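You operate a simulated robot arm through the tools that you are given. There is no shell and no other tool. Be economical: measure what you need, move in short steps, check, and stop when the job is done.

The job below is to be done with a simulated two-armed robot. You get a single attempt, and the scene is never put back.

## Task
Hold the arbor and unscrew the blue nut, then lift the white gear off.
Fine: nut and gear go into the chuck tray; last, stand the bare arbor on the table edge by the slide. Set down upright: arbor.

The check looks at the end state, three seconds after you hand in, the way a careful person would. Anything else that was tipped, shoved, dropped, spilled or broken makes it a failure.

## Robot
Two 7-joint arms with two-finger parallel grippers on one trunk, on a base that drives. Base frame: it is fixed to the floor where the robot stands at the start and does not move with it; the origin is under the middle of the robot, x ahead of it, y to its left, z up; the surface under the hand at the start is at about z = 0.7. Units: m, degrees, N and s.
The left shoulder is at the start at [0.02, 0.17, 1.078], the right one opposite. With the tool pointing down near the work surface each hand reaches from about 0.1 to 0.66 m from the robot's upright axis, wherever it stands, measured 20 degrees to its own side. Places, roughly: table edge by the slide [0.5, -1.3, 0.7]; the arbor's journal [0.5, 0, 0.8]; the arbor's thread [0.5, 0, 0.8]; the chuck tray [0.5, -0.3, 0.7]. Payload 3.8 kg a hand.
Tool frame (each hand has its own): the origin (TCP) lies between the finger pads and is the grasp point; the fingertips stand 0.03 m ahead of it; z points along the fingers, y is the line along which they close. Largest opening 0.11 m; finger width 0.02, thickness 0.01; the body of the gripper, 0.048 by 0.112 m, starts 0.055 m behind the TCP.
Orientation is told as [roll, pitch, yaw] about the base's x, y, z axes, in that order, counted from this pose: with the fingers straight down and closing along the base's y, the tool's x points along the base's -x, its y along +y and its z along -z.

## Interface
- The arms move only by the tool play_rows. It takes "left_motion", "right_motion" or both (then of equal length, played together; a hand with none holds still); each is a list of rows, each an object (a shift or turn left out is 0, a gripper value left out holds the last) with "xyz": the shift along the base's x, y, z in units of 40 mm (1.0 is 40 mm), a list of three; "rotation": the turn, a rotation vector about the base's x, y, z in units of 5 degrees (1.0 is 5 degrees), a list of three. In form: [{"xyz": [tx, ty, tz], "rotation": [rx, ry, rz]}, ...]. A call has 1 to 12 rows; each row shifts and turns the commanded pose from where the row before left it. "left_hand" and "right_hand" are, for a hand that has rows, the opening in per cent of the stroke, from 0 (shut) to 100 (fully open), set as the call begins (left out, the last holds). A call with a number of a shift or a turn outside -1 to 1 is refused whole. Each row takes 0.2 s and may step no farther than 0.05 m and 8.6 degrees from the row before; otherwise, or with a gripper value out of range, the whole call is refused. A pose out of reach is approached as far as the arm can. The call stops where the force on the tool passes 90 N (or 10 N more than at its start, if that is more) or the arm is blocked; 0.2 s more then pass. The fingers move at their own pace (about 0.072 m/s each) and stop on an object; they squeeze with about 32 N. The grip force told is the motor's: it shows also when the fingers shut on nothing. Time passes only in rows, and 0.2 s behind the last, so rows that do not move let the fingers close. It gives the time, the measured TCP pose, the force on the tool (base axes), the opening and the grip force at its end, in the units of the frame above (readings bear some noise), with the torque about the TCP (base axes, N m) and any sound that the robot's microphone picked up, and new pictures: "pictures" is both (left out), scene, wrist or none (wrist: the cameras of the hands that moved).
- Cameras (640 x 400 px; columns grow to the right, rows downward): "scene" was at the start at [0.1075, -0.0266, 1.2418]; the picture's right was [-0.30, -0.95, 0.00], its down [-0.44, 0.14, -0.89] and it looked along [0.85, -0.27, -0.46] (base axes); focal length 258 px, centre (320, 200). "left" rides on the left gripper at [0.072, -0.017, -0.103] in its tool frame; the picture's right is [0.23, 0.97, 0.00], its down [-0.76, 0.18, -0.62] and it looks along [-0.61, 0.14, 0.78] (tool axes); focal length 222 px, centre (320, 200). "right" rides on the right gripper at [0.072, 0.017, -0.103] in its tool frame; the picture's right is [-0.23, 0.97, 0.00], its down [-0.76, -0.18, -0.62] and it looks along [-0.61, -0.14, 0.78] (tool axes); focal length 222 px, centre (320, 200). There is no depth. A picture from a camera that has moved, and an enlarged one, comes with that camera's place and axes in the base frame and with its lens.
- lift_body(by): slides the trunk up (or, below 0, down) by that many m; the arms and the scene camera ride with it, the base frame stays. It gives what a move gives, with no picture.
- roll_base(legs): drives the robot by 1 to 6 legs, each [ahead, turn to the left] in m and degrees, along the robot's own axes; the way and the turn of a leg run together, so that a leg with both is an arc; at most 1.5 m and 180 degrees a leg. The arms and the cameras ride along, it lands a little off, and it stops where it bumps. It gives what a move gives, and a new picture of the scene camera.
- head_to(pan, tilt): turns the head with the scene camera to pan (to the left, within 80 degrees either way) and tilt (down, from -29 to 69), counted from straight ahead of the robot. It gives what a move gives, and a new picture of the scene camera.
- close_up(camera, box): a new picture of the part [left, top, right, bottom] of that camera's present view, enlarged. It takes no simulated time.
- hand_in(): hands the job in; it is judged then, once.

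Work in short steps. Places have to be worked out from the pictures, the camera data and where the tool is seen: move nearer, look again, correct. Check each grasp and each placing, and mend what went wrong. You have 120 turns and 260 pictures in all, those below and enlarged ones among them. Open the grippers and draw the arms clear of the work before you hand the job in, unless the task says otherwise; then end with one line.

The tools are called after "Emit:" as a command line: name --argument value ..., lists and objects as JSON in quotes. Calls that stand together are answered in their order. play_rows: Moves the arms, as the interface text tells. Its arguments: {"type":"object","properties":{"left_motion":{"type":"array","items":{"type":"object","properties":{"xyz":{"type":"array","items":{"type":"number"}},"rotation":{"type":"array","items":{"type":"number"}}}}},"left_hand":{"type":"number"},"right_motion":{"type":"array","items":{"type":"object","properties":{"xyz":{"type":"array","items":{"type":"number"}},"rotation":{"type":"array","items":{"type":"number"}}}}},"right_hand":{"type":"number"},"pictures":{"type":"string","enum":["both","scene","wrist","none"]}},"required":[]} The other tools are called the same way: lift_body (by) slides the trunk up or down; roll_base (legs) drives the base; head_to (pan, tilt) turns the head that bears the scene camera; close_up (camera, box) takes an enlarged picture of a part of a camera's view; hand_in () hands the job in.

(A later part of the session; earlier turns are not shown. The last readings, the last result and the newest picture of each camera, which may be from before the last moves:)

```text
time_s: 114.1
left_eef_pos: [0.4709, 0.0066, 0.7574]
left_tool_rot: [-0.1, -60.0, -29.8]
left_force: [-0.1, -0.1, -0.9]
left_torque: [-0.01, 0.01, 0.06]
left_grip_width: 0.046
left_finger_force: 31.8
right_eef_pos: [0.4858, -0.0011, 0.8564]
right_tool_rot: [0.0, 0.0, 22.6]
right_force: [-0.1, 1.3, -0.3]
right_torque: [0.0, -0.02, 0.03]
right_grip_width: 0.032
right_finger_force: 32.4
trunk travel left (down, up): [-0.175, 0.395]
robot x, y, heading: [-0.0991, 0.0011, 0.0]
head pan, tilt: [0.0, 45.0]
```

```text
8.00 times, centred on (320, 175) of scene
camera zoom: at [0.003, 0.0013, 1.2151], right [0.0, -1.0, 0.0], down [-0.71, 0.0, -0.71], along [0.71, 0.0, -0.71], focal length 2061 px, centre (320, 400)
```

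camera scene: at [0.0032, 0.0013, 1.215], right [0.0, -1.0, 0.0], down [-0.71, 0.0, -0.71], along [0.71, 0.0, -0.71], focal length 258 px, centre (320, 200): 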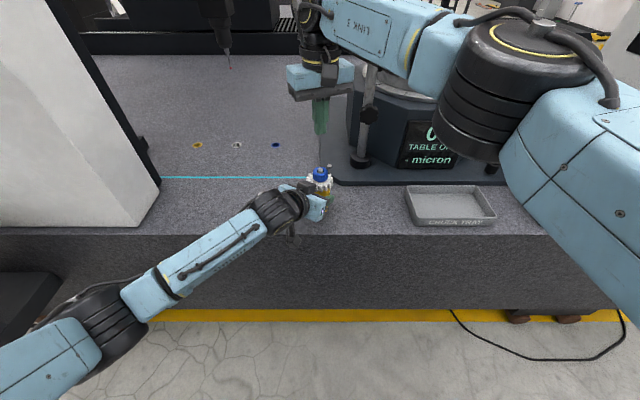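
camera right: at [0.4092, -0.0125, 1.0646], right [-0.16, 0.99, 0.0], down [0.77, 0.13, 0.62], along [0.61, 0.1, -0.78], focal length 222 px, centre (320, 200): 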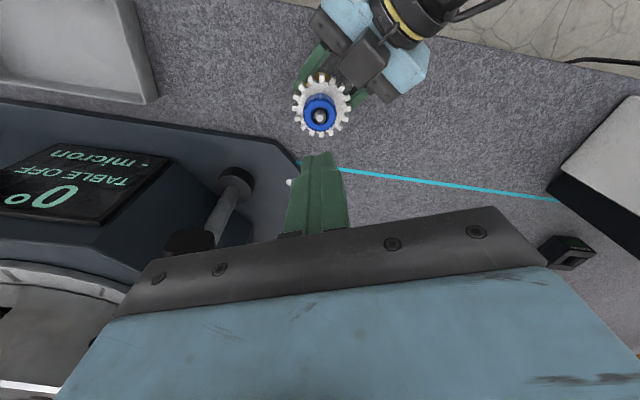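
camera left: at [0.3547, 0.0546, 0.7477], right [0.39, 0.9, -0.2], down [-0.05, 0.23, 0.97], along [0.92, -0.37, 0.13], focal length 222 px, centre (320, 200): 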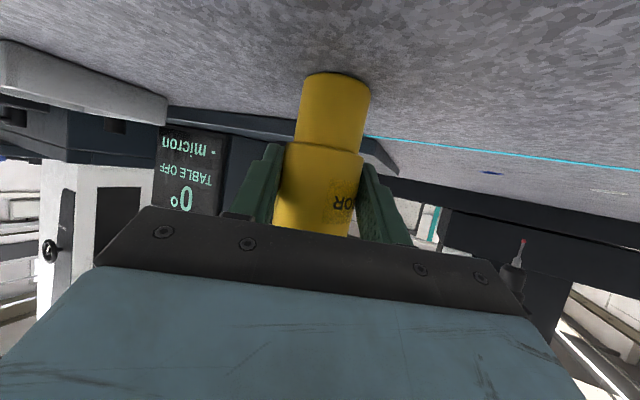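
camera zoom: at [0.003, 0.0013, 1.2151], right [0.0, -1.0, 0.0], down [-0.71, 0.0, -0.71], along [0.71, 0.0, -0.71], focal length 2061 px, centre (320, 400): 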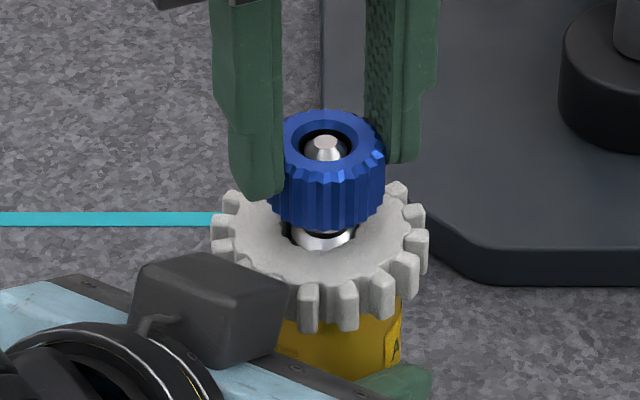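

Now it really comes off: the pin top is nearly inside the nut and there is no force. I continue up smoothly by 50 mm.

Emit:
play_rows --right_motion '[{"xyz": [0, 0, 0.1]}, {"xyz": [0, 0, 0.15]}, {"xyz": [0, 0, 0.25]}, {"xyz": [0, 0, 0.4]}, {"xyz": [0, 0, 0.5]}, {"xyz": [0, 0, 0.5]}, {}]' --pictures "both"

```text
time_s: 115.7
left_eef_pos: [0.4723, 0.0069, 0.7574]
left_tool_rot: [-0.1, -60.1, -29.9]
left_force: [-0.4, 0.5, 0.2]
left_torque: [0.06, 0.07, 0.01]
left_grip_width: 0.046
left_finger_force: 31.7
right_eef_pos: [0.4856, -0.0013, 0.9344]
right_tool_rot: [0.0, 0.1, 22.5]
right_force: [-0.3, 0.5, -0.7]
right_torque: [0.01, -0.01, 0.0]
right_grip_width: 0.0319
right_finger_force: 32.2
trunk travel left (down, up): [-0.175, 0.395]
robot x, y, heading: [-0.0955, 0.0016, -0.2]
head pan, tilt: [0.0, 45.0]
camera scene: at [0.0029, 0.0014, 1.2151], right [0.0, -1.0, 0.0], down [-0.71, 0.0, -0.71], along [0.71, 0.0, -0.71], focal length 258 px, centre (320, 200)
camera right: at [0.4122, -0.0132, 1.037], right [-0.16, 0.99, 0.0], down [0.77, 0.13, 0.62], along [0.61, 0.1, -0.78], focal length 222 px, centre (320, 200)
```

scene: 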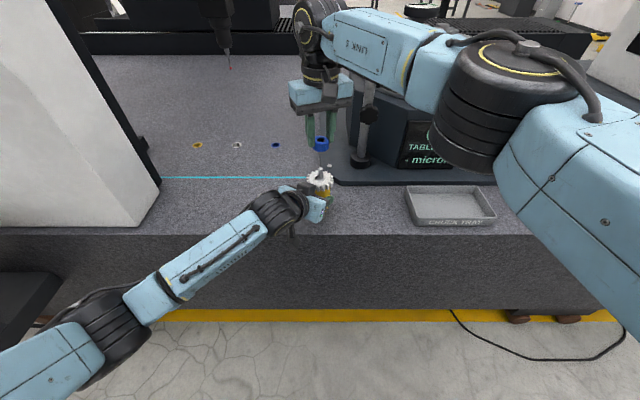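
right: 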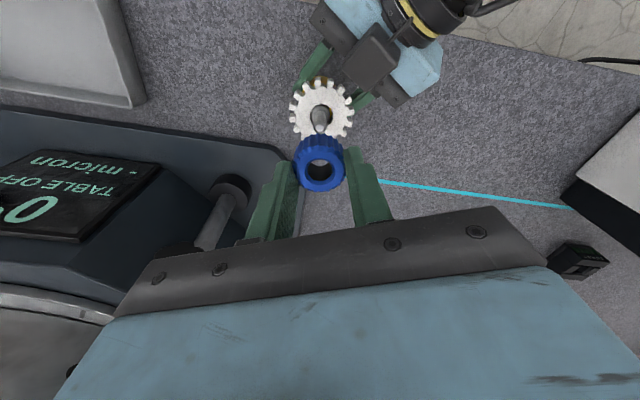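

The nut is off and in hand. I carry it across to above the tray at this height, turning the hand back to yaw 0.

Emit:
play_rows --right_motion '[{"xyz": [-0.06, -0.9, 0], "rotation": [0, 0, -0.45]}, {"xyz": [-0.06, -0.9, 0], "rotation": [0, 0, -0.45]}, {"xyz": [-0.06, -0.9, 0], "rotation": [0, 0, -0.45]}, {"xyz": [-0.06, -0.9, 0], "rotation": [0, 0, -0.45]}, {"xyz": [-0.06, -0.9, 0], "rotation": [0, 0, -0.45]}, {"xyz": [-0.06, -0.9, 0], "rotation": [0, 0, -0.45]}, {"xyz": [-0.06, -0.9, 0], "rotation": [0, 0, -0.45]}, {"xyz": [-0.06, -0.9, 0], "rotation": [0, 0, -0.45]}, {"xyz": [-0.06, -0.9, 0], "rotation": [0, 0, -0.45]}, {"xyz": [-0.06, -0.9, 0], "rotation": [0, 0, -0.45]}, {}]' --pictures "both"

```text
time_s: 118.1
left_eef_pos: [0.4735, 0.0068, 0.7571]
left_tool_rot: [0.0, -60.0, -29.8]
left_force: [0.9, 1.0, -0.5]
left_torque: [0.07, -0.01, 0.0]
left_grip_width: 0.0462
left_finger_force: 32.2
right_eef_pos: [0.4616, -0.3634, 0.9339]
right_tool_rot: [0.0, 0.0, 0.0]
right_force: [-1.4, -0.4, -0.3]
right_torque: [-0.04, -0.03, 0.01]
right_grip_width: 0.0319
right_finger_force: 32.0
trunk travel left (down, up): [-0.175, 0.395]
robot x, y, heading: [-0.0984, 0.0008, 0.1]
head pan, tilt: [0.0, 45.0]
camera scene: at [0.003, 0.0013, 1.2151], right [0.0, -1.0, 0.0], down [-0.71, 0.0, -0.71], along [0.71, 0.0, -0.71], focal length 258 px, centre (320, 200)
camera right: at [0.389, -0.3455, 1.0363], right [0.23, 0.97, 0.0], down [0.76, -0.18, 0.62], along [0.61, -0.14, -0.78], focal length 222 px, centre (320, 200)
```

scene: 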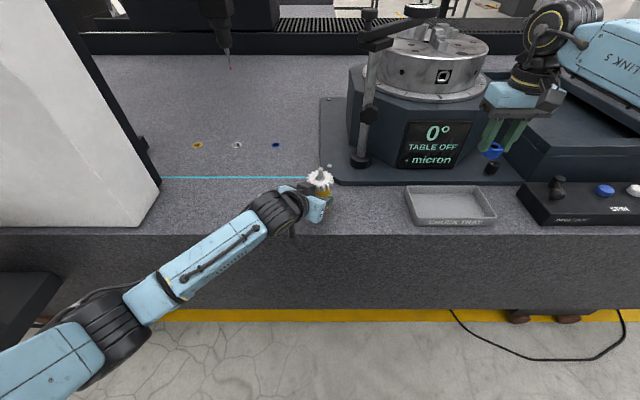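
right: 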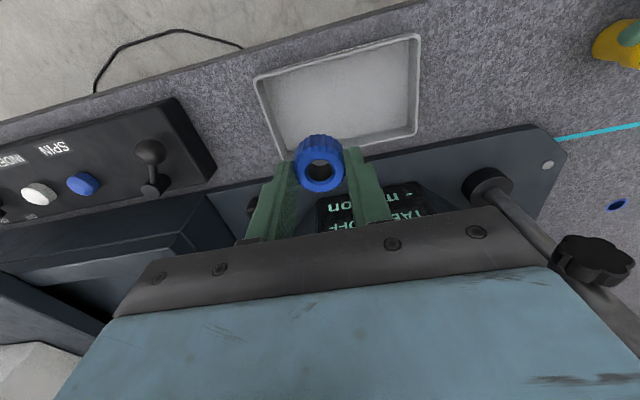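

Tray from the right camera: x 0.425–0.543, y −0.44 to −0.237. I move the nut over (0.484, −0.388) and go down to just above the tray floor.

Emit:
play_rows --right_motion '[{"xyz": [0.56, -0.6, 0]}, {"xyz": [0, 0, -0.92]}, {"xyz": [0, 0, -0.92]}, {"xyz": [0, 0, -0.92]}, {"xyz": [0, 0, -0.92]}, {"xyz": [0, 0, -0.7]}, {}]' --pictures "both"

```text
time_s: 119.7
left_eef_pos: [0.4725, 0.0059, 0.7564]
left_tool_rot: [-0.1, -60.0, -29.9]
left_force: [-0.2, -0.5, 0.0]
left_torque: [-0.05, 0.06, 0.01]
left_grip_width: 0.046
left_finger_force: 32.2
right_eef_pos: [0.4846, -0.386, 0.7584]
right_tool_rot: [0.0, 0.0, 0.0]
right_force: [-0.8, -0.1, -0.1]
right_torque: [0.0, -0.01, -0.01]
right_grip_width: 0.032
right_finger_force: 32.2
trunk travel left (down, up): [-0.175, 0.395]
robot x, y, heading: [-0.0978, -0.0011, -0.0]
head pan, tilt: [0.0, 45.0]
camera scene: at [0.003, 0.0013, 1.2151], right [0.0, -1.0, 0.0], down [-0.71, 0.0, -0.71], along [0.71, 0.0, -0.71], focal length 258 px, centre (320, 200)
camera right: at [0.4116, -0.3686, 0.8618], right [0.23, 0.97, 0.0], down [0.76, -0.18, 0.62], along [0.61, -0.14, -0.78], focal length 222 px, centre (320, 200)
```

scene: 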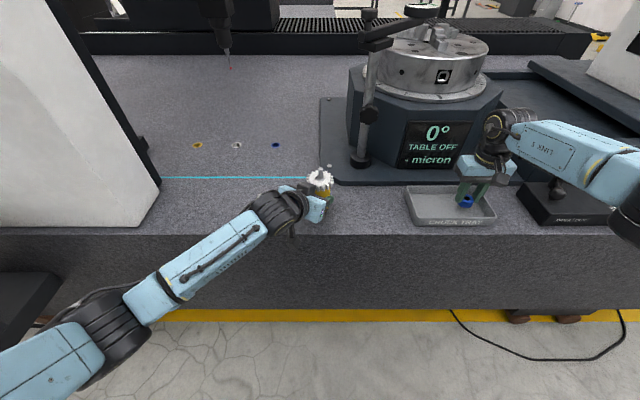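
right: 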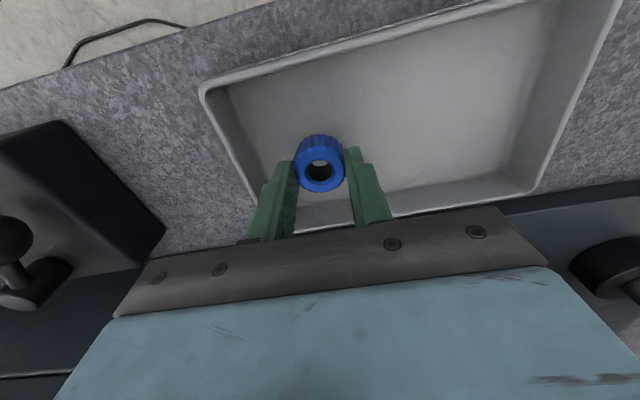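

It is inside but close to the −y wall; I shift 10 mm toward the middle and lower in small steps until contact.

Emit:
play_rows --right_motion '[{"xyz": [0, 0.25, 0]}, {"xyz": [0, 0, -0.2]}, {"xyz": [0, 0, -0.15]}, {}]' --pictures "none"

Emit:
play_rows --right_motion '[{"xyz": [0, 0, -0.06]}, {"xyz": [0, 0, -0.06]}, {}]' --pictures "none"

Emit:
close_up --camera "right" --box '[200, 60, 440, 240]'

```text
time_s: 120.7
left_eef_pos: [0.4726, 0.0067, 0.7566]
left_tool_rot: [0.0, -60.0, -29.9]
left_force: [0.5, -0.5, 0.1]
left_torque: [-0.04, 0.0, -0.01]
left_grip_width: 0.0459
left_finger_force: 31.9
right_eef_pos: [0.4845, -0.3755, 0.7452]
right_tool_rot: [-0.1, -0.1, 0.0]
right_force: [-1.1, -1.1, 2.9]
right_torque: [-0.06, 0.08, 0.02]
right_grip_width: 0.0322
right_finger_force: 31.8
trunk travel left (down, up): [-0.175, 0.395]
robot x, y, heading: [-0.0989, -0.0003, -0.0]
head pan, tilt: [0.0, 45.0]
```

```text
time_s: 121.5
left_eef_pos: [0.4716, 0.0085, 0.7564]
left_tool_rot: [0.0, -60.0, -30.0]
left_force: [-0.9, 0.0, -0.8]
left_torque: [0.05, 0.07, 0.01]
left_grip_width: 0.046
left_finger_force: 31.8
right_eef_pos: [0.4846, -0.3753, 0.7426]
right_tool_rot: [0.1, -0.3, 0.0]
right_force: [0.8, -3.6, 21.9]
right_torque: [0.0, -0.03, -0.13]
right_grip_width: 0.0319
right_finger_force: 32.1
trunk travel left (down, up): [-0.175, 0.395]
robot x, y, heading: [-0.1008, -0.0015, -0.0]
head pan, tilt: [0.0, 45.0]
```

```text
2.22 times, centred on (320, 150) of right
camera zoom: at [0.4115, -0.3579, 0.8449], right [0.23, 0.97, 0.0], down [0.76, -0.18, 0.63], along [0.61, -0.14, -0.78], focal length 494 px, centre (320, 311)
```

zoom: 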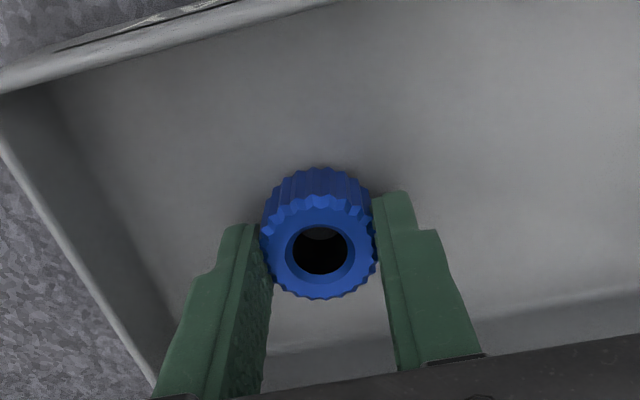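

The nut touches the tray floor (22 N). I ease up 3 mm, open and withdraw upward.

Emit:
play_rows --right_motion '[{"xyz": [0, 0, 0.08]}, {}]' --pictures "none"

Emit:
play_rows --right_motion '[{}, {}, {"xyz": [0, 0, 0.5]}, {"xyz": [0, 0, 0.9]}, {"xyz": [0, 0, 0.9]}, {"xyz": [0, 0, 0.9]}, {"xyz": [0, 0, 0.9]}, {"xyz": [0, 0, 0.9]}]' --right_hand 48 --pictures "both"

```text
time_s: 122.1
left_eef_pos: [0.4721, 0.0068, 0.7557]
left_tool_rot: [-0.1, -60.0, -30.0]
left_force: [-0.1, 0.7, 0.0]
left_torque: [0.06, 0.1, 0.0]
left_grip_width: 0.0462
left_finger_force: 31.9
right_eef_pos: [0.4836, -0.3745, 0.7427]
right_tool_rot: [-0.1, 0.2, 0.1]
right_force: [0.8, -0.3, 2.5]
right_torque: [0.05, -0.09, 0.04]
right_grip_width: 0.0318
right_finger_force: 31.4
trunk travel left (down, up): [-0.175, 0.395]
robot x, y, heading: [-0.0993, 0.0007, 0.2]
head pan, tilt: [0.0, 45.0]
```

```text
time_s: 123.9
left_eef_pos: [0.4732, 0.007, 0.7559]
left_tool_rot: [-0.1, -60.0, -29.9]
left_force: [-1.5, 1.5, -0.9]
left_torque: [0.13, 0.14, -0.01]
left_grip_width: 0.0461
left_finger_force: 31.9
right_eef_pos: [0.4852, -0.3743, 0.9433]
right_tool_rot: [0.1, 0.1, 0.0]
right_force: [-0.3, 0.2, 0.0]
right_torque: [0.0, -0.02, -0.02]
right_grip_width: 0.0529
right_finger_force: 0.1
trunk travel left (down, up): [-0.175, 0.395]
robot x, y, heading: [-0.0984, -0.0019, -0.2]
head pan, tilt: [0.0, 45.0]
camera scene: at [0.0028, 0.0015, 1.2151], right [0.0, -1.0, 0.0], down [-0.71, 0.0, -0.71], along [0.71, 0.0, -0.71], focal length 258 px, centre (320, 200)
camera right: at [0.412, -0.3572, 1.0473], right [0.23, 0.97, 0.0], down [0.76, -0.18, 0.62], along [0.61, -0.14, -0.78], focal length 222 px, centre (320, 200)
```

scene: 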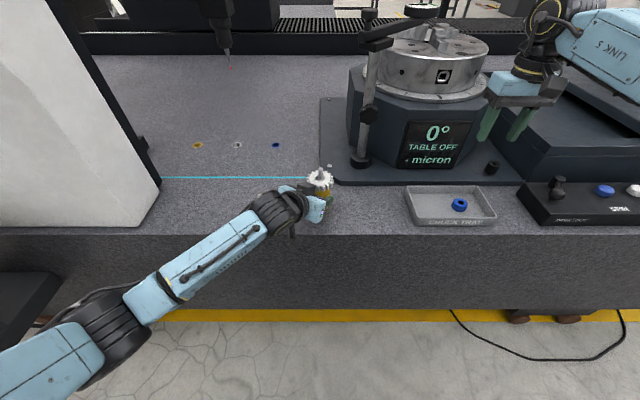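
right: 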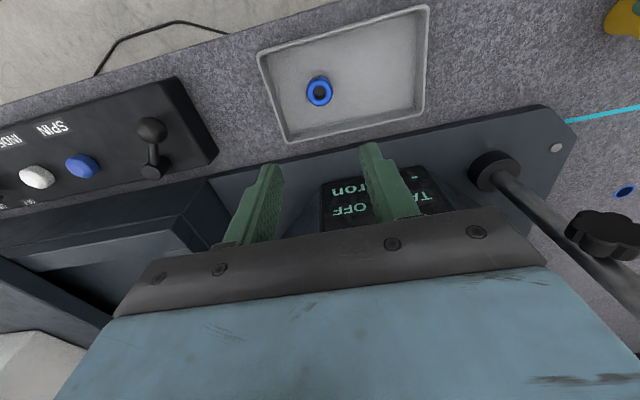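

The nut lies in the tray. I open the right hand to ~0.08 m and return over the arbor at yaw −60° to fetch the gear.

Emit:
play_rows --right_motion '[{"xyz": [0, 0.777, 0], "rotation": [0, 0, -1]}, {"xyz": [0, 0.777, 0], "rotation": [0, 0, -1]}, {"xyz": [0, 0.777, 0], "rotation": [0, 0, -1]}, {"xyz": [0, 0.777, 0], "rotation": [0, 0, -1]}, {"xyz": [0, 0.777, 0], "rotation": [0, 0, -1]}, {"xyz": [0, 0.777, 0], "rotation": [0, 0, -1]}, {"xyz": [0, 0.777, 0], "rotation": [0, 0, -1]}, {"xyz": [0, 0.777, 0], "rotation": [0, 0, -1]}, {"xyz": [0, 0.777, 0], "rotation": [0, 0, -1]}, {"xyz": [0, 0.777, 0], "rotation": [0, 0, -1]}, {"xyz": [0, 0.777, 0], "rotation": [0, 0, -1]}, {"xyz": [0, 0.777, 0], "rotation": [0, 0, -1]}]' --right_hand 73 --pictures "wrist"

Emit:
close_up --camera "scene" --box '[290, 150, 350, 200]'

```text
time_s: 126.5
left_eef_pos: [0.4728, 0.0087, 0.7573]
left_tool_rot: [0.2, -60.0, -29.9]
left_force: [-1.0, 2.6, -0.4]
left_torque: [-0.01, 0.1, -0.08]
left_grip_width: 0.0461
left_finger_force: 31.9
right_eef_pos: [0.4831, -0.0015, 0.9435]
right_tool_rot: [0.1, 0.0, -60.1]
right_force: [-1.0, -0.2, 0.3]
right_torque: [-0.01, 0.01, -0.02]
right_grip_width: 0.0801
right_finger_force: 0.0
trunk travel left (down, up): [-0.175, 0.395]
robot x, y, heading: [-0.1015, -0.0015, -0.0]
head pan, tilt: [0.0, 45.0]
camera right: at [0.4613, 0.0699, 1.0475], right [0.96, 0.29, 0.0], down [0.23, -0.75, 0.62], along [0.18, -0.6, -0.78], focal length 222 px, centre (320, 200)
```

right: 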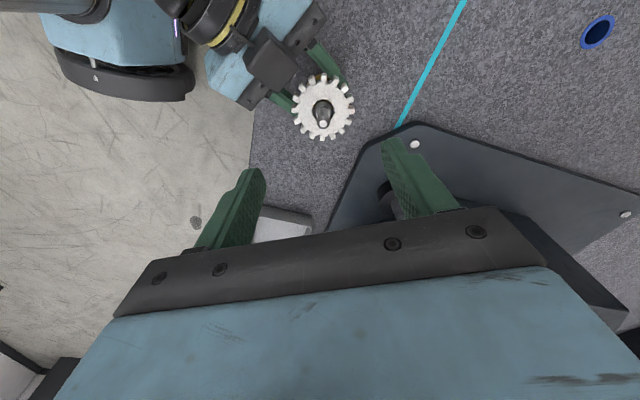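

```text
8.00 times, centred on (320, 175) of scene
camera zoom: at [0.0028, 0.0019, 1.2151], right [0.0, -1.0, 0.0], down [-0.71, 0.0, -0.71], along [0.71, 0.0, -0.71], focal length 2061 px, centre (320, 400)
```

zoom: 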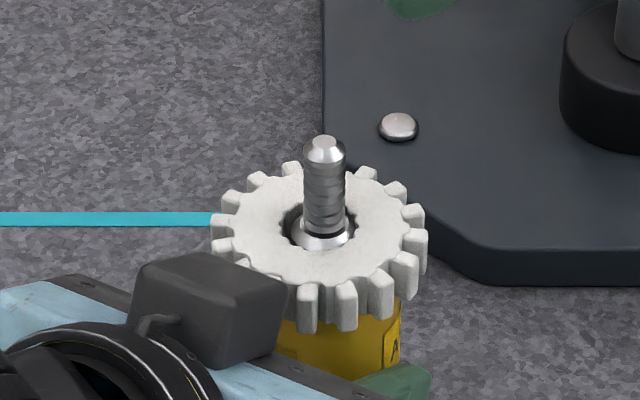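

The gear sits loosely with a wide hole around the stub. I descend to TCP z ≈ 0.833, so the tips flank the gear's teeth, then close.

Emit:
play_rows --right_motion '[{"xyz": [0.02, 0.02, -0.9]}, {"xyz": [0, 0, -0.9]}, {"xyz": [0, 0, -0.75]}, {"xyz": [0, 0, -0.2]}, {}]' --pictures "none"

Emit:
close_up --camera "right" --box '[220, 80, 420, 260]'

Emit:
play_rows --right_motion '[{}, {}, {}]' --right_hand 0 --pictures "wrist"

Emit:
close_up --camera "scene" --box '[280, 130, 360, 230]'

```text
time_s: 127.7
left_eef_pos: [0.4723, 0.007, 0.7565]
left_tool_rot: [0.2, -60.1, -30.0]
left_force: [1.0, 1.7, 1.0]
left_torque: [0.04, 0.01, -0.01]
left_grip_width: 0.0459
left_finger_force: 32.4
right_eef_pos: [0.486, -0.0008, 0.8331]
right_tool_rot: [0.0, 0.0, -60.0]
right_force: [-0.9, 0.4, -0.1]
right_torque: [0.0, -0.01, 0.04]
right_grip_width: 0.0801
right_finger_force: 0.0
trunk travel left (down, up): [-0.175, 0.395]
robot x, y, heading: [-0.0962, -0.0003, -0.1]
head pan, tilt: [0.0, 45.0]
```

```text
2.22 times, centred on (320, 170) of right
camera zoom: at [0.4637, 0.0702, 0.9363], right [0.96, 0.29, 0.0], down [0.23, -0.75, 0.62], along [0.18, -0.6, -0.78], focal length 494 px, centre (320, 267)
```

zoom: 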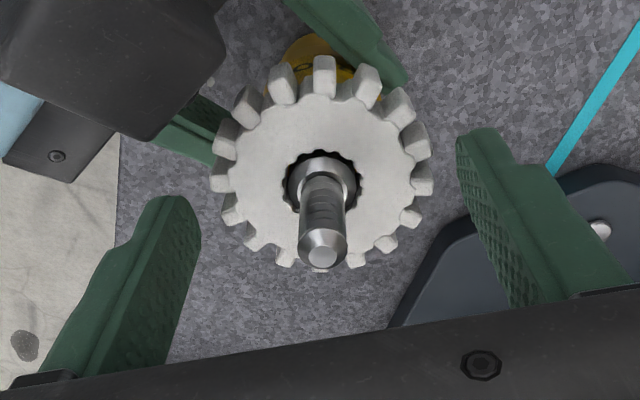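

```text
time_s: 128.5
left_eef_pos: [0.473, 0.0068, 0.7565]
left_tool_rot: [0.0, -59.9, -29.8]
left_force: [-1.5, 3.3, 0.0]
left_torque: [0.04, -0.17, -0.03]
left_grip_width: 0.0463
left_finger_force: 32.4
right_eef_pos: [0.4855, -0.0008, 0.8346]
right_tool_rot: [0.0, -0.1, -60.0]
right_force: [2.6, -2.0, -0.1]
right_torque: [-0.03, -0.08, 0.0]
right_grip_width: 0.0648
right_finger_force: 31.8
trunk travel left (down, up): [-0.175, 0.395]
robot x, y, heading: [-0.1004, -0.0003, 0.1]
head pan, tilt: [0.0, 45.0]
camera right: at [0.4639, 0.0699, 0.9364], right [0.96, 0.29, 0.0], down [0.23, -0.75, 0.62], along [0.18, -0.6, -0.78], focal length 222 px, centre (320, 200)
```

right: 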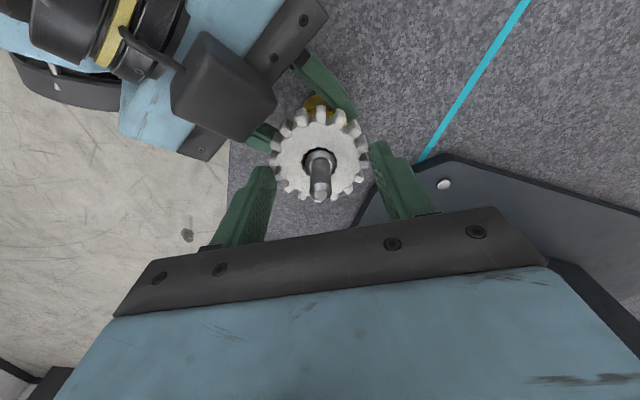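

```text
4.00 times, centred on (320, 180) of scene
camera zoom: at [0.0031, 0.0014, 1.215], right [0.0, -1.0, 0.0], down [-0.71, 0.0, -0.71], along [0.71, 0.0, -0.71], focal length 1030 px, centre (320, 280)
```

zoom: 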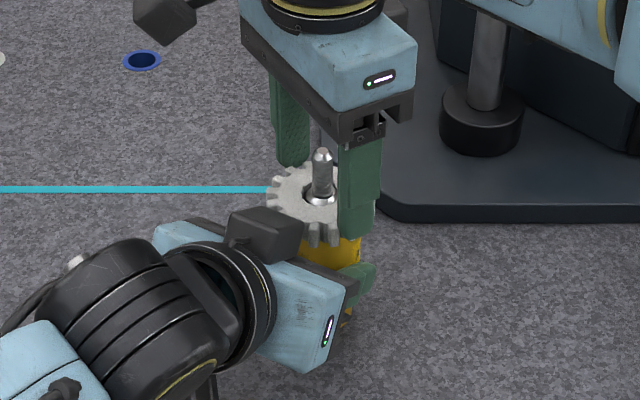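

The gear is gripped (0.0648 m). I lift slowly at first, checking force and that the gear comes free.

Emit:
play_rows --right_motion '[{"xyz": [0, 0, 0.05]}, {"xyz": [0, 0, 0.05]}, {"xyz": [0, 0, 0.05]}, {}]' --pictures "none"

Emit:
close_up --camera "scene" --box '[280, 130, 360, 230]'

```text
time_s: 129.5
left_eef_pos: [0.4726, 0.0072, 0.756]
left_tool_rot: [-0.1, -60.0, -29.9]
left_force: [-5.4, 4.8, 3.1]
left_torque: [-0.12, -0.29, 0.01]
left_grip_width: 0.0462
left_finger_force: 31.1
right_eef_pos: [0.4859, -0.0009, 0.8386]
right_tool_rot: [0.1, -0.1, -59.9]
right_force: [6.5, -3.4, -5.1]
right_torque: [-0.15, -0.21, -0.04]
right_grip_width: 0.0646
right_finger_force: 31.4
trunk travel left (down, up): [-0.175, 0.395]
robot x, y, heading: [-0.1, 0.0004, -0.1]
head pan, tilt: [0.0, 45.0]
```

```text
4.00 times, centred on (320, 180) of scene
camera zoom: at [0.0031, 0.0014, 1.215], right [0.0, -1.0, 0.0], down [-0.71, 0.0, -0.71], along [0.71, 0.0, -0.71], focal length 1030 px, centre (320, 280)
```

zoom: 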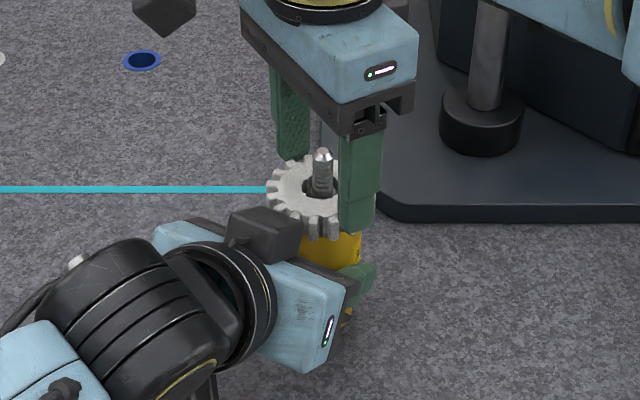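

It is rising with a light rub against the stub; I ease the hand ~1 mm in +x/−y and continue lifting slowly, then faster once above the pin.

Emit:
play_rows --right_motion '[{"xyz": [0.025, -0.012, 0]}, {"xyz": [0, 0, 0.08]}, {"xyz": [0, 0, 0.1]}, {"xyz": [0, 0, 0.1]}, {"xyz": [0, 0, 0.1]}, {}]' --pictures "none"

Emit:
play_rows --right_motion '[{"xyz": [0, 0, 0.2]}, {"xyz": [0, 0, 0.3]}, {"xyz": [0, 0, 0.4]}, {"xyz": [0, 0, 0.5]}, {"xyz": [0, 0, 0.6]}, {}]' --pictures "both"

```text
time_s: 130.9
left_eef_pos: [0.4719, 0.0066, 0.7568]
left_tool_rot: [0.1, -60.1, -30.0]
left_force: [-0.1, 0.6, -0.3]
left_torque: [-0.01, 0.06, -0.01]
left_grip_width: 0.0462
left_finger_force: 32.2
right_eef_pos: [0.4861, -0.0002, 0.8545]
right_tool_rot: [0.0, 0.0, -60.0]
right_force: [0.0, -1.3, -1.3]
right_torque: [0.0, -0.02, -0.02]
right_grip_width: 0.0641
right_finger_force: 32.0
trunk travel left (down, up): [-0.175, 0.395]
robot x, y, heading: [-0.1004, -0.0033, 0.2]
head pan, tilt: [0.0, 45.0]
```

```text
time_s: 132.3
left_eef_pos: [0.4709, 0.0066, 0.7575]
left_tool_rot: [0.0, -60.1, -29.9]
left_force: [-1.4, 0.4, 0.4]
left_torque: [0.04, 0.07, 0.02]
left_grip_width: 0.0456
left_finger_force: 31.9
right_eef_pos: [0.4873, -0.0014, 0.9356]
right_tool_rot: [0.0, 0.1, -59.9]
right_force: [0.5, 0.1, -1.5]
right_torque: [0.02, -0.01, 0.02]
right_grip_width: 0.0639
right_finger_force: 31.9
trunk travel left (down, up): [-0.175, 0.395]
robot x, y, heading: [-0.0964, 0.004, 0.1]
head pan, tilt: [0.0, 45.0]
camera scene: at [0.0029, 0.0014, 1.2151], right [0.0, -1.0, 0.0], down [-0.71, 0.0, -0.71], along [0.71, 0.0, -0.71], focal length 258 px, centre (320, 200)
camera right: at [0.4644, 0.0697, 1.0383], right [0.96, 0.29, 0.0], down [0.23, -0.75, 0.62], along [0.18, -0.6, -0.78], focal length 222 px, centre (320, 200)
```

scene: 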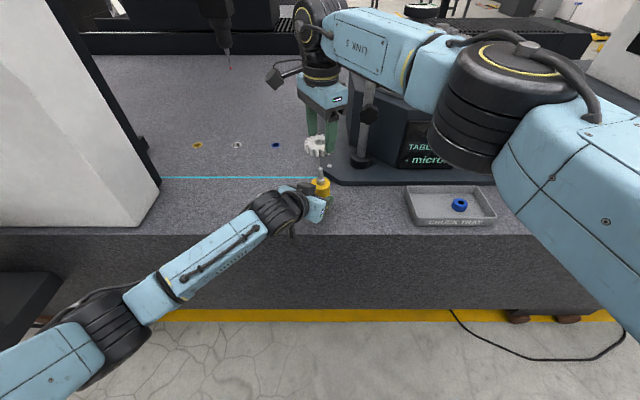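
right: 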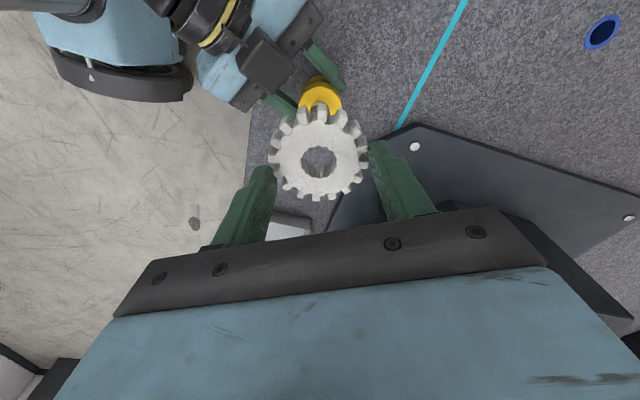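

The gear is off and held. I carry it to above the tray's left half at (0.484, −0.297), with the hand at yaw −45° for wall clearance.

Emit:
play_rows --right_motion '[{"xyz": [-0.01, -0.925, 0], "rotation": [0, 0, 0.375]}, {"xyz": [-0.01, -0.925, 0], "rotation": [0, 0, 0.375]}, {"xyz": [-0.01, -0.925, 0], "rotation": [0, 0, 0.375]}, {"xyz": [-0.01, -0.925, 0], "rotation": [0, 0, 0.375]}, {"xyz": [-0.01, -0.925, 0], "rotation": [0, 0, 0.375]}, {"xyz": [-0.01, -0.925, 0], "rotation": [0, 0, 0.375]}, {"xyz": [-0.01, -0.925, 0], "rotation": [0, 0, 0.375]}, {"xyz": [-0.01, -0.925, 0], "rotation": [0, 0, 0.375]}, {"xyz": [0, 0, -0.9]}, {"xyz": [0, 0, -0.9]}, {"xyz": [0, 0, -0.9]}, {}]' --pictures "both"

```text
time_s: 134.9
left_eef_pos: [0.4719, 0.0057, 0.756]
left_tool_rot: [0.0, -59.9, -29.8]
left_force: [-0.4, -1.3, 0.2]
left_torque: [0.0, 0.03, -0.01]
left_grip_width: 0.0461
left_finger_force: 31.8
right_eef_pos: [0.4839, -0.298, 0.826]
right_tool_rot: [0.0, 0.0, -44.9]
right_force: [-0.7, -0.2, -1.6]
right_torque: [0.0, -0.01, -0.02]
right_grip_width: 0.0636
right_finger_force: 31.8
trunk travel left (down, up): [-0.175, 0.395]
robot x, y, heading: [-0.0995, 0.0002, -0.2]
head pan, tilt: [0.0, 45.0]
camera scene: at [0.003, 0.0012, 1.2151], right [0.0, -1.0, 0.0], down [-0.71, 0.0, -0.71], along [0.71, 0.0, -0.71], focal length 258 px, centre (320, 200)
camera right: at [0.4439, -0.2354, 0.9288], right [0.85, 0.53, 0.0], down [0.41, -0.66, 0.62], along [0.33, -0.53, -0.78], focal length 222 px, centre (320, 200)
```

scene: 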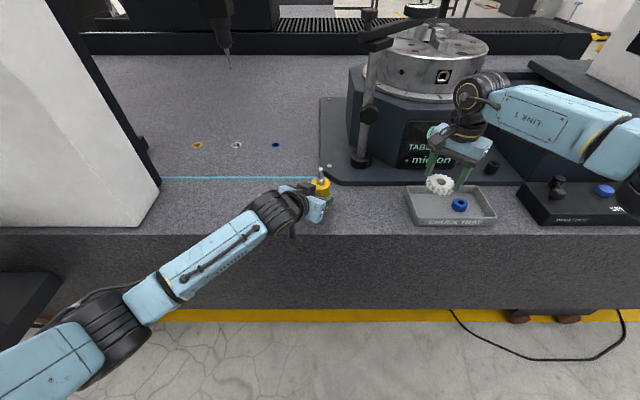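
right: 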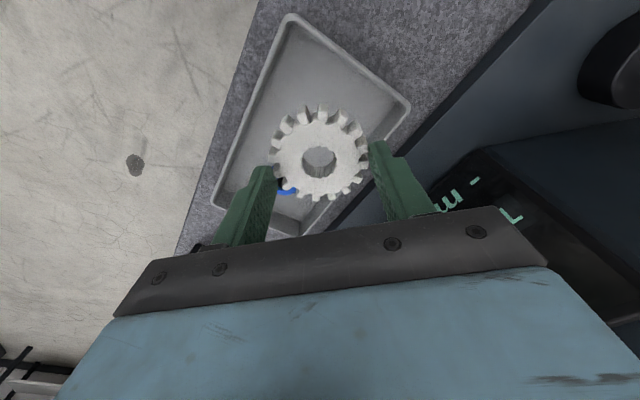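

Aligned over the free half. I lower to z 0.752 and then in small steps to contact.

Emit:
play_rows --right_motion '[{"xyz": [0, 0, -0.7]}, {"xyz": [0, 0, -0.7]}, {"xyz": [0, 0, -0.45]}, {}]' --pictures "none"

Emit:
play_rows --right_motion '[{"xyz": [0, 0, -0.07]}, {"xyz": [0, 0, -0.07]}, {}]' --pictures "none"

Emit:
close_up --camera "right" --box '[200, 20, 440, 240]'

Emit:
close_up --camera "scene" --box '[390, 120, 510, 240]'

```text
time_s: 135.9
left_eef_pos: [0.4719, 0.0073, 0.7563]
left_tool_rot: [0.1, -59.9, -29.9]
left_force: [-0.9, 0.0, 0.4]
left_torque: [0.02, 0.08, -0.03]
left_grip_width: 0.0459
left_finger_force: 31.9
right_eef_pos: [0.483, -0.2973, 0.752]
right_tool_rot: [0.1, 0.0, -44.9]
right_force: [-1.1, -0.2, -1.7]
right_torque: [0.02, 0.01, 0.07]
right_grip_width: 0.0636
right_finger_force: 32.1
trunk travel left (down, up): [-0.175, 0.395]
robot x, y, heading: [-0.099, 0.0003, 0.0]
head pan, tilt: [0.0, 45.0]
```

```text
time_s: 136.7
left_eef_pos: [0.4723, 0.0066, 0.7559]
left_tool_rot: [0.1, -60.0, -29.9]
left_force: [-0.3, -0.7, 0.2]
left_torque: [0.01, 0.06, 0.02]
left_grip_width: 0.0461
left_finger_force: 32.4
right_eef_pos: [0.4823, -0.2981, 0.747]
right_tool_rot: [0.0, 0.0, -44.9]
right_force: [-0.2, 0.5, -2.1]
right_torque: [-0.01, -0.01, 0.0]
right_grip_width: 0.0638
right_finger_force: 32.1
trunk travel left (down, up): [-0.175, 0.395]
robot x, y, heading: [-0.0963, 0.0021, -0.1]
head pan, tilt: [0.0, 45.0]
```

```text
1.82 times, centred on (320, 130) of right
camera zoom: at [0.4437, -0.2351, 0.8497], right [0.85, 0.53, 0.0], down [0.41, -0.66, 0.62], along [0.33, -0.53, -0.78], focal length 404 px, centre (320, 327)
```

zoom: 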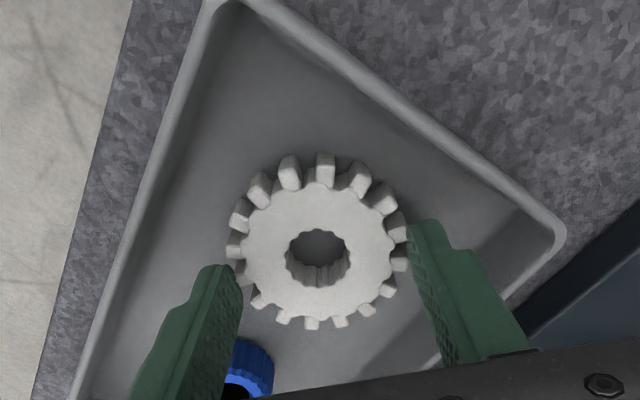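

```text
3.33 times, centred on (450, 180) of scene
camera zoom: at [0.0029, 0.0013, 1.2151], right [0.0, -1.0, 0.0], down [-0.71, 0.0, -0.71], along [0.71, 0.0, -0.71], focal length 859 px, centre (-113, 267)
```

zoom: 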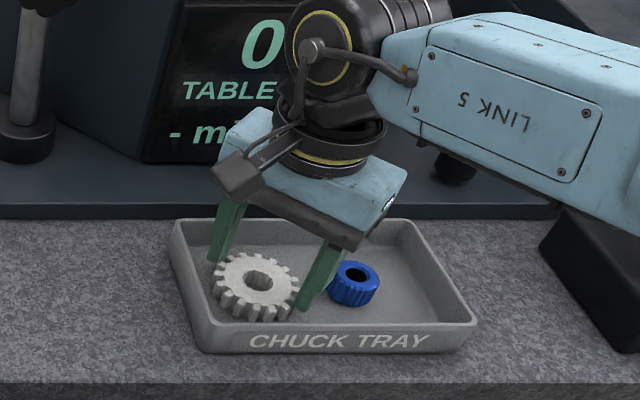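

Clear on all sides. I lower on to contact.

Emit:
play_rows --right_motion '[{"xyz": [0, 0, -0.06]}, {"xyz": [0, 0, -0.06]}, {}]' --pictures "none"

Emit:
play_rows --right_motion '[{"xyz": [0, 0, -0.05]}, {}]' --pictures "none"

```text
time_s: 137.5
left_eef_pos: [0.4708, 0.0067, 0.7557]
left_tool_rot: [0.0, -60.1, -29.9]
left_force: [-0.5, 0.2, 0.0]
left_torque: [0.01, 0.04, 0.0]
left_grip_width: 0.0459
left_finger_force: 32.5
right_eef_pos: [0.4825, -0.2959, 0.7449]
right_tool_rot: [0.2, -0.2, -44.8]
right_force: [1.1, -3.3, 19.2]
right_torque: [-0.14, 0.01, 0.21]
right_grip_width: 0.0628
right_finger_force: 32.2
trunk travel left (down, up): [-0.175, 0.395]
robot x, y, heading: [-0.0967, -0.0016, 0.1]
head pan, tilt: [0.0, 45.0]
```

```text
time_s: 138.1
left_eef_pos: [0.4713, 0.0079, 0.7574]
left_tool_rot: [0.1, -59.9, -29.9]
left_force: [-0.3, 0.0, 0.2]
left_torque: [0.06, 0.08, 0.04]
left_grip_width: 0.0462
left_finger_force: 31.9
right_eef_pos: [0.4839, -0.2979, 0.7422]
right_tool_rot: [0.2, -0.2, -44.9]
right_force: [2.0, -3.5, 24.2]
right_torque: [-0.09, -0.04, 0.22]
right_grip_width: 0.0626
right_finger_force: 32.4
trunk travel left (down, up): [-0.175, 0.395]
robot x, y, heading: [-0.0968, 0.0044, -0.0]
head pan, tilt: [0.0, 45.0]
```

The gear is on the tray floor (24 N). I ease up 2.5 mm, open to 0.075 m and withdraw upward.

Emit:
play_rows --right_motion '[{"xyz": [0, 0, 0.06]}, {}]' --pictures "none"

Emit:
play_rows --right_motion '[{}, {}, {"xyz": [0, 0, 0.3]}, {"xyz": [0, 0, 0.8]}, {"xyz": [0, 0, 0.9]}, {"xyz": [0, 0, 0.9]}, {"xyz": [0, 0, 0.9]}, {"xyz": [0, 0, 0.9]}, {"xyz": [0, 0, 0.9]}]' --right_hand 68 --pictures "both"

```text
time_s: 138.7
left_eef_pos: [0.4716, 0.0071, 0.757]
left_tool_rot: [0.1, -60.0, -29.8]
left_force: [0.6, 0.0, -0.7]
left_torque: [-0.01, 0.07, 0.01]
left_grip_width: 0.0459
left_finger_force: 32.1
right_eef_pos: [0.4825, -0.2972, 0.7417]
right_tool_rot: [0.0, 0.0, -45.0]
right_force: [5.7, -1.0, 14.4]
right_torque: [-0.19, -0.5, 0.02]
right_grip_width: 0.0622
right_finger_force: 32.1
trunk travel left (down, up): [-0.175, 0.395]
robot x, y, heading: [-0.0984, 0.0041, -0.0]
head pan, tilt: [0.0, 45.0]
```

```text
time_s: 140.7
left_eef_pos: [0.4729, 0.007, 0.7566]
left_tool_rot: [0.1, -60.0, -29.9]
left_force: [-0.8, 0.5, -0.1]
left_torque: [0.07, 0.07, -0.01]
left_grip_width: 0.0461
left_finger_force: 31.8
right_eef_pos: [0.4833, -0.2974, 0.9678]
right_tool_rot: [-0.1, 0.0, -44.9]
right_force: [0.4, -0.1, -0.9]
right_torque: [0.03, 0.04, 0.0]
right_grip_width: 0.0748
right_finger_force: 0.1
trunk travel left (down, up): [-0.175, 0.395]
robot x, y, heading: [-0.1005, 0.0021, 0.1]
head pan, tilt: [0.0, 45.0]
camera scene: at [0.0028, 0.0016, 1.2151], right [0.0, -1.0, 0.0], down [-0.71, 0.0, -0.71], along [0.71, 0.0, -0.71], focal length 258 px, centre (320, 200)
camera right: at [0.4435, -0.2348, 1.0704], right [0.85, 0.53, 0.0], down [0.41, -0.66, 0.62], along [0.33, -0.53, -0.78], focal length 222 px, centre (320, 200)
```

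scene: 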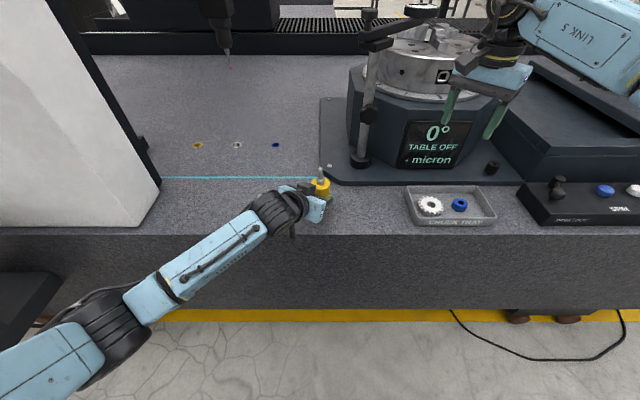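
right: 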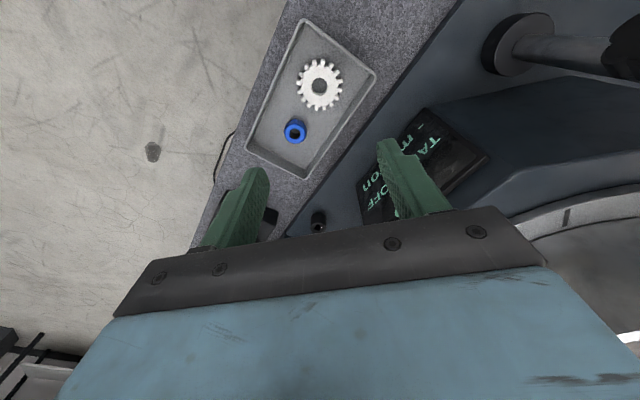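

Gear and nut are both in the tray. I draw the right arm back and up, lift the arbor clear with the left, and look toward the slide end.

Emit:
play_rows --left_motion '[{"xyz": [0, 0, 0.2]}, {"xyz": [0, 0, 0.5]}, {"xyz": [0, 0, 0.8]}, {"xyz": [0, 0, 0.8]}, {"xyz": [0, 0, 0.7]}, {}]' --right_motion '[{"xyz": [-0.7, 0, 0.4]}, {"xyz": [-0.8, 0, 0.5]}, {"xyz": [-0.8, 0, 0.5]}, {"xyz": [-0.8, 0, 0.5]}, {"xyz": [-0.8, 0, 0.5]}, {}]' --pictures "none"

Emit:
head_to --pan -50 --tilt 25

Emit:
close_up --camera "left" --box '[160, 0, 480, 260]'

```text
time_s: 142.1
left_eef_pos: [0.4722, 0.006, 0.8769]
left_tool_rot: [0.0, -59.9, -30.0]
left_force: [0.0, -0.2, -3.8]
left_torque: [0.02, 0.03, -0.02]
left_grip_width: 0.046
left_finger_force: 32.3
right_eef_pos: [0.3278, -0.2976, 1.0627]
right_tool_rot: [0.0, 0.1, -45.0]
right_force: [-0.4, -0.2, -0.3]
right_torque: [0.0, -0.01, -0.03]
right_grip_width: 0.0748
right_finger_force: 0.1
trunk travel left (down, up): [-0.175, 0.395]
robot x, y, heading: [-0.0984, 0.0017, 0.2]
head pan, tilt: [0.0, 45.0]
```

```text
time_s: 143.3
left_eef_pos: [0.4712, 0.0073, 0.8766]
left_tool_rot: [0.1, -59.9, -29.9]
left_force: [-0.2, 0.2, -2.7]
left_torque: [0.03, 0.06, 0.01]
left_grip_width: 0.0458
left_finger_force: 31.4
right_eef_pos: [0.3271, -0.298, 1.0629]
right_tool_rot: [0.0, 0.0, -45.0]
right_force: [0.9, 0.0, 0.4]
right_torque: [0.0, -0.01, 0.0]
right_grip_width: 0.0748
right_finger_force: 0.1
trunk travel left (down, up): [-0.175, 0.395]
robot x, y, heading: [-0.0982, 0.0013, -0.0]
head pan, tilt: [-50.0, 25.0]
camera scene: at [-0.0188, -0.0692, 1.2456], right [-0.77, -0.64, 0.0], down [-0.27, 0.32, -0.91], along [0.58, -0.69, -0.42], focal length 258 px, centre (320, 200)
```

scene: 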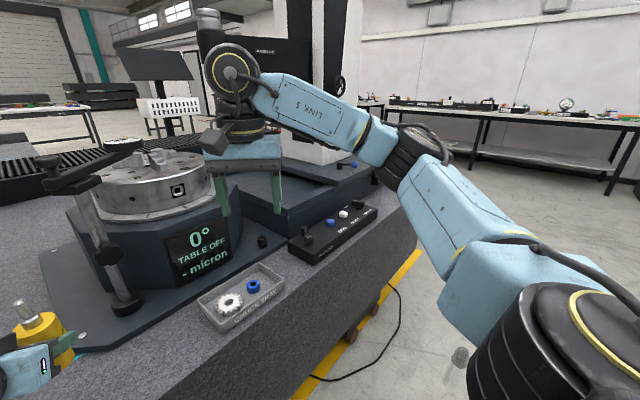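

```text
1.54 times, centred on (320, 130) of left
camera zoom: at [0.3545, 0.0551, 0.8641], right [0.39, 0.9, -0.2], down [-0.05, 0.23, 0.97], along [0.92, -0.37, 0.13], focal length 342 px, centre (320, 308)
```

zoom: 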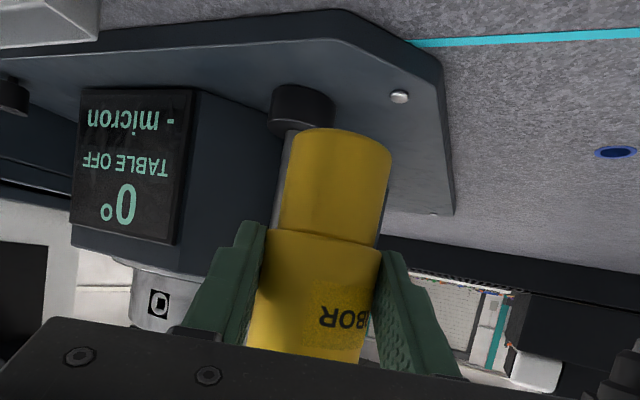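

The arbor is held upright and clear. I back the robot away from the table 0.35 m and turn right 90° to travel along it.

Emit:
roll_base --legs '[[-0.35, 0]]'

Emit:
head_to --pan 0 --tilt 35

Emit:
roll_base --legs '[[0, -90]]'

```text
time_s: 145.6
left_eef_pos: [0.118, 0.0067, 0.8778]
left_tool_rot: [0.0, -60.1, -29.9]
left_force: [-1.0, -0.1, -2.7]
left_torque: [0.04, 0.08, -0.02]
left_grip_width: 0.0461
left_finger_force: 32.0
right_eef_pos: [-0.0281, -0.2992, 1.0619]
right_tool_rot: [0.0, 0.1, -45.1]
right_force: [-0.7, 0.3, -0.2]
right_torque: [-0.03, -0.03, 0.01]
right_grip_width: 0.0748
right_finger_force: 0.0
trunk travel left (down, up): [-0.175, 0.395]
robot x, y, heading: [-0.453, -0.0001, 0.1]
head pan, tilt: [-50.0, 25.0]
camera scene: at [-0.3733, -0.0694, 1.2457], right [-0.77, -0.64, 0.0], down [-0.27, 0.32, -0.91], along [0.58, -0.69, -0.42], focal length 258 px, centre (320, 200)
```

scene: 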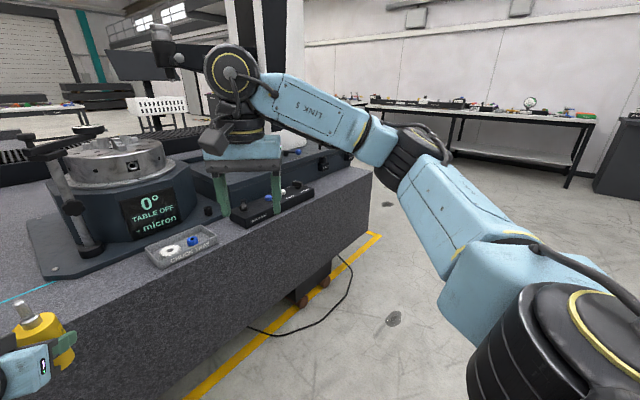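

```text
time_s: 146.8
left_eef_pos: [0.1178, 0.0052, 0.8761]
left_tool_rot: [0.0, -59.8, -29.9]
left_force: [-0.3, 0.5, -3.2]
left_torque: [0.02, 0.04, -0.02]
left_grip_width: 0.046
left_finger_force: 31.9
right_eef_pos: [-0.027, -0.2998, 1.0615]
right_tool_rot: [0.0, 0.1, -45.1]
right_force: [-0.6, 0.8, -0.1]
right_torque: [0.01, 0.01, 0.01]
right_grip_width: 0.0747
right_finger_force: 0.1
trunk travel left (down, up): [-0.175, 0.395]
robot x, y, heading: [-0.4523, -0.0035, 0.1]
head pan, tilt: [0.0, 35.0]
camera scene: at [-0.3439, 0.0011, 1.2299], right [0.0, -1.0, 0.0], down [-0.57, 0.0, -0.82], along [0.82, 0.0, -0.57], focal length 258 px, centre (320, 200)
```

scene: 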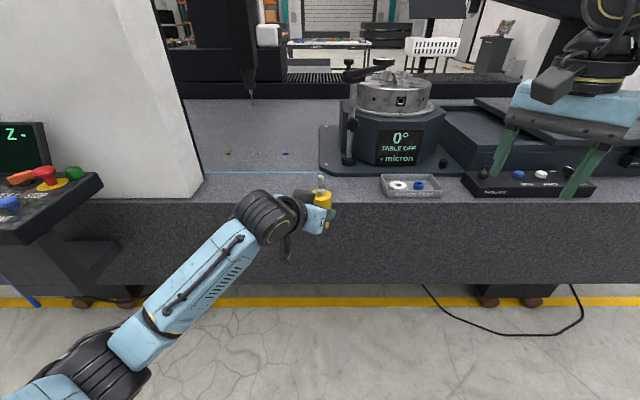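

```text
time_s: 151.0
left_eef_pos: [-0.4455, -0.5702, 0.8762]
left_tool_rot: [0.0, -59.9, -119.9]
left_force: [-0.2, 0.2, -3.3]
left_torque: [0.08, -0.03, 0.02]
left_grip_width: 0.0459
left_finger_force: 32.0
right_eef_pos: [-0.7507, -0.428, 1.0612]
right_tool_rot: [0.0, 0.0, -134.8]
right_force: [0.4, 0.1, -0.5]
right_torque: [-0.04, 0.0, 0.02]
right_grip_width: 0.0746
right_finger_force: 0.1
trunk travel left (down, up): [-0.175, 0.395]
robot x, y, heading: [-0.4532, -0.0007, -90.2]
head pan, tilt: [0.0, 35.0]
camera scene: at [-0.4531, -0.108, 1.2299], right [-1.0, 0.0, 0.0], down [0.0, 0.57, -0.82], along [0.0, -0.82, -0.57], focal length 258 px, centre (320, 200)
```

scene: 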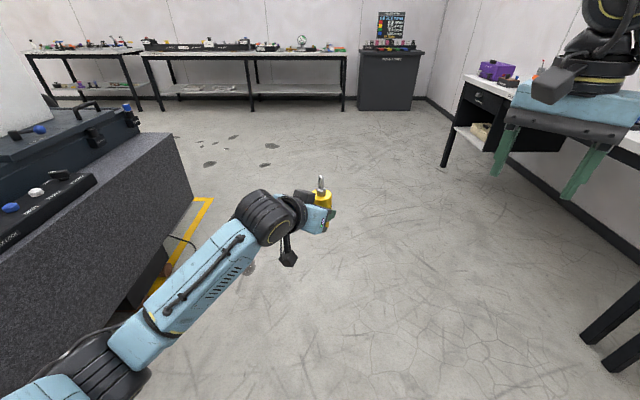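

The path along the table is free. I drive 1.28 m ahead and turn left to face the table's slide end.

Emit:
roll_base --legs '[[1.28, 0], [0, 90]]'

```text
time_s: 161.2
left_eef_pos: [0.1138, -1.2748, 0.8764]
left_tool_rot: [0.1, -59.8, -30.5]
left_force: [0.7, -0.1, -4.4]
left_torque: [0.01, 0.08, 0.0]
left_grip_width: 0.0462
left_finger_force: 31.4
right_eef_pos: [-0.0335, -1.5775, 1.0624]
right_tool_rot: [0.0, -0.1, -45.5]
right_force: [-0.1, -1.1, 0.0]
right_torque: [0.0, 0.01, -0.03]
right_grip_width: 0.0747
right_finger_force: 0.0
trunk travel left (down, up): [-0.175, 0.395]
robot x, y, heading: [-0.4566, -1.2773, -0.8]
head pan, tilt: [0.0, 35.0]
camera scene: at [-0.3482, -1.2749, 1.2298], right [-0.01, -1.0, 0.0], down [-0.57, 0.01, -0.82], along [0.82, -0.01, -0.57], focal length 258 px, centre (320, 200)
```

scene: 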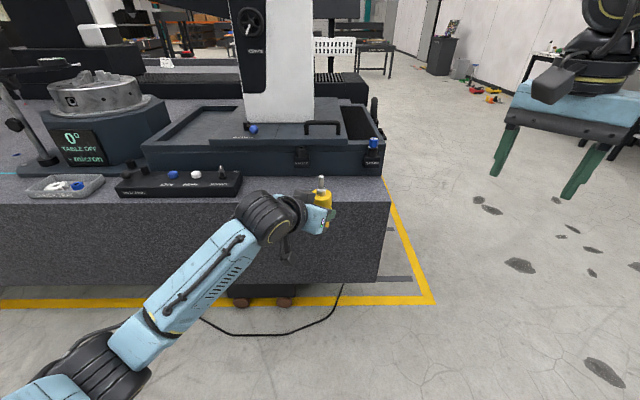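

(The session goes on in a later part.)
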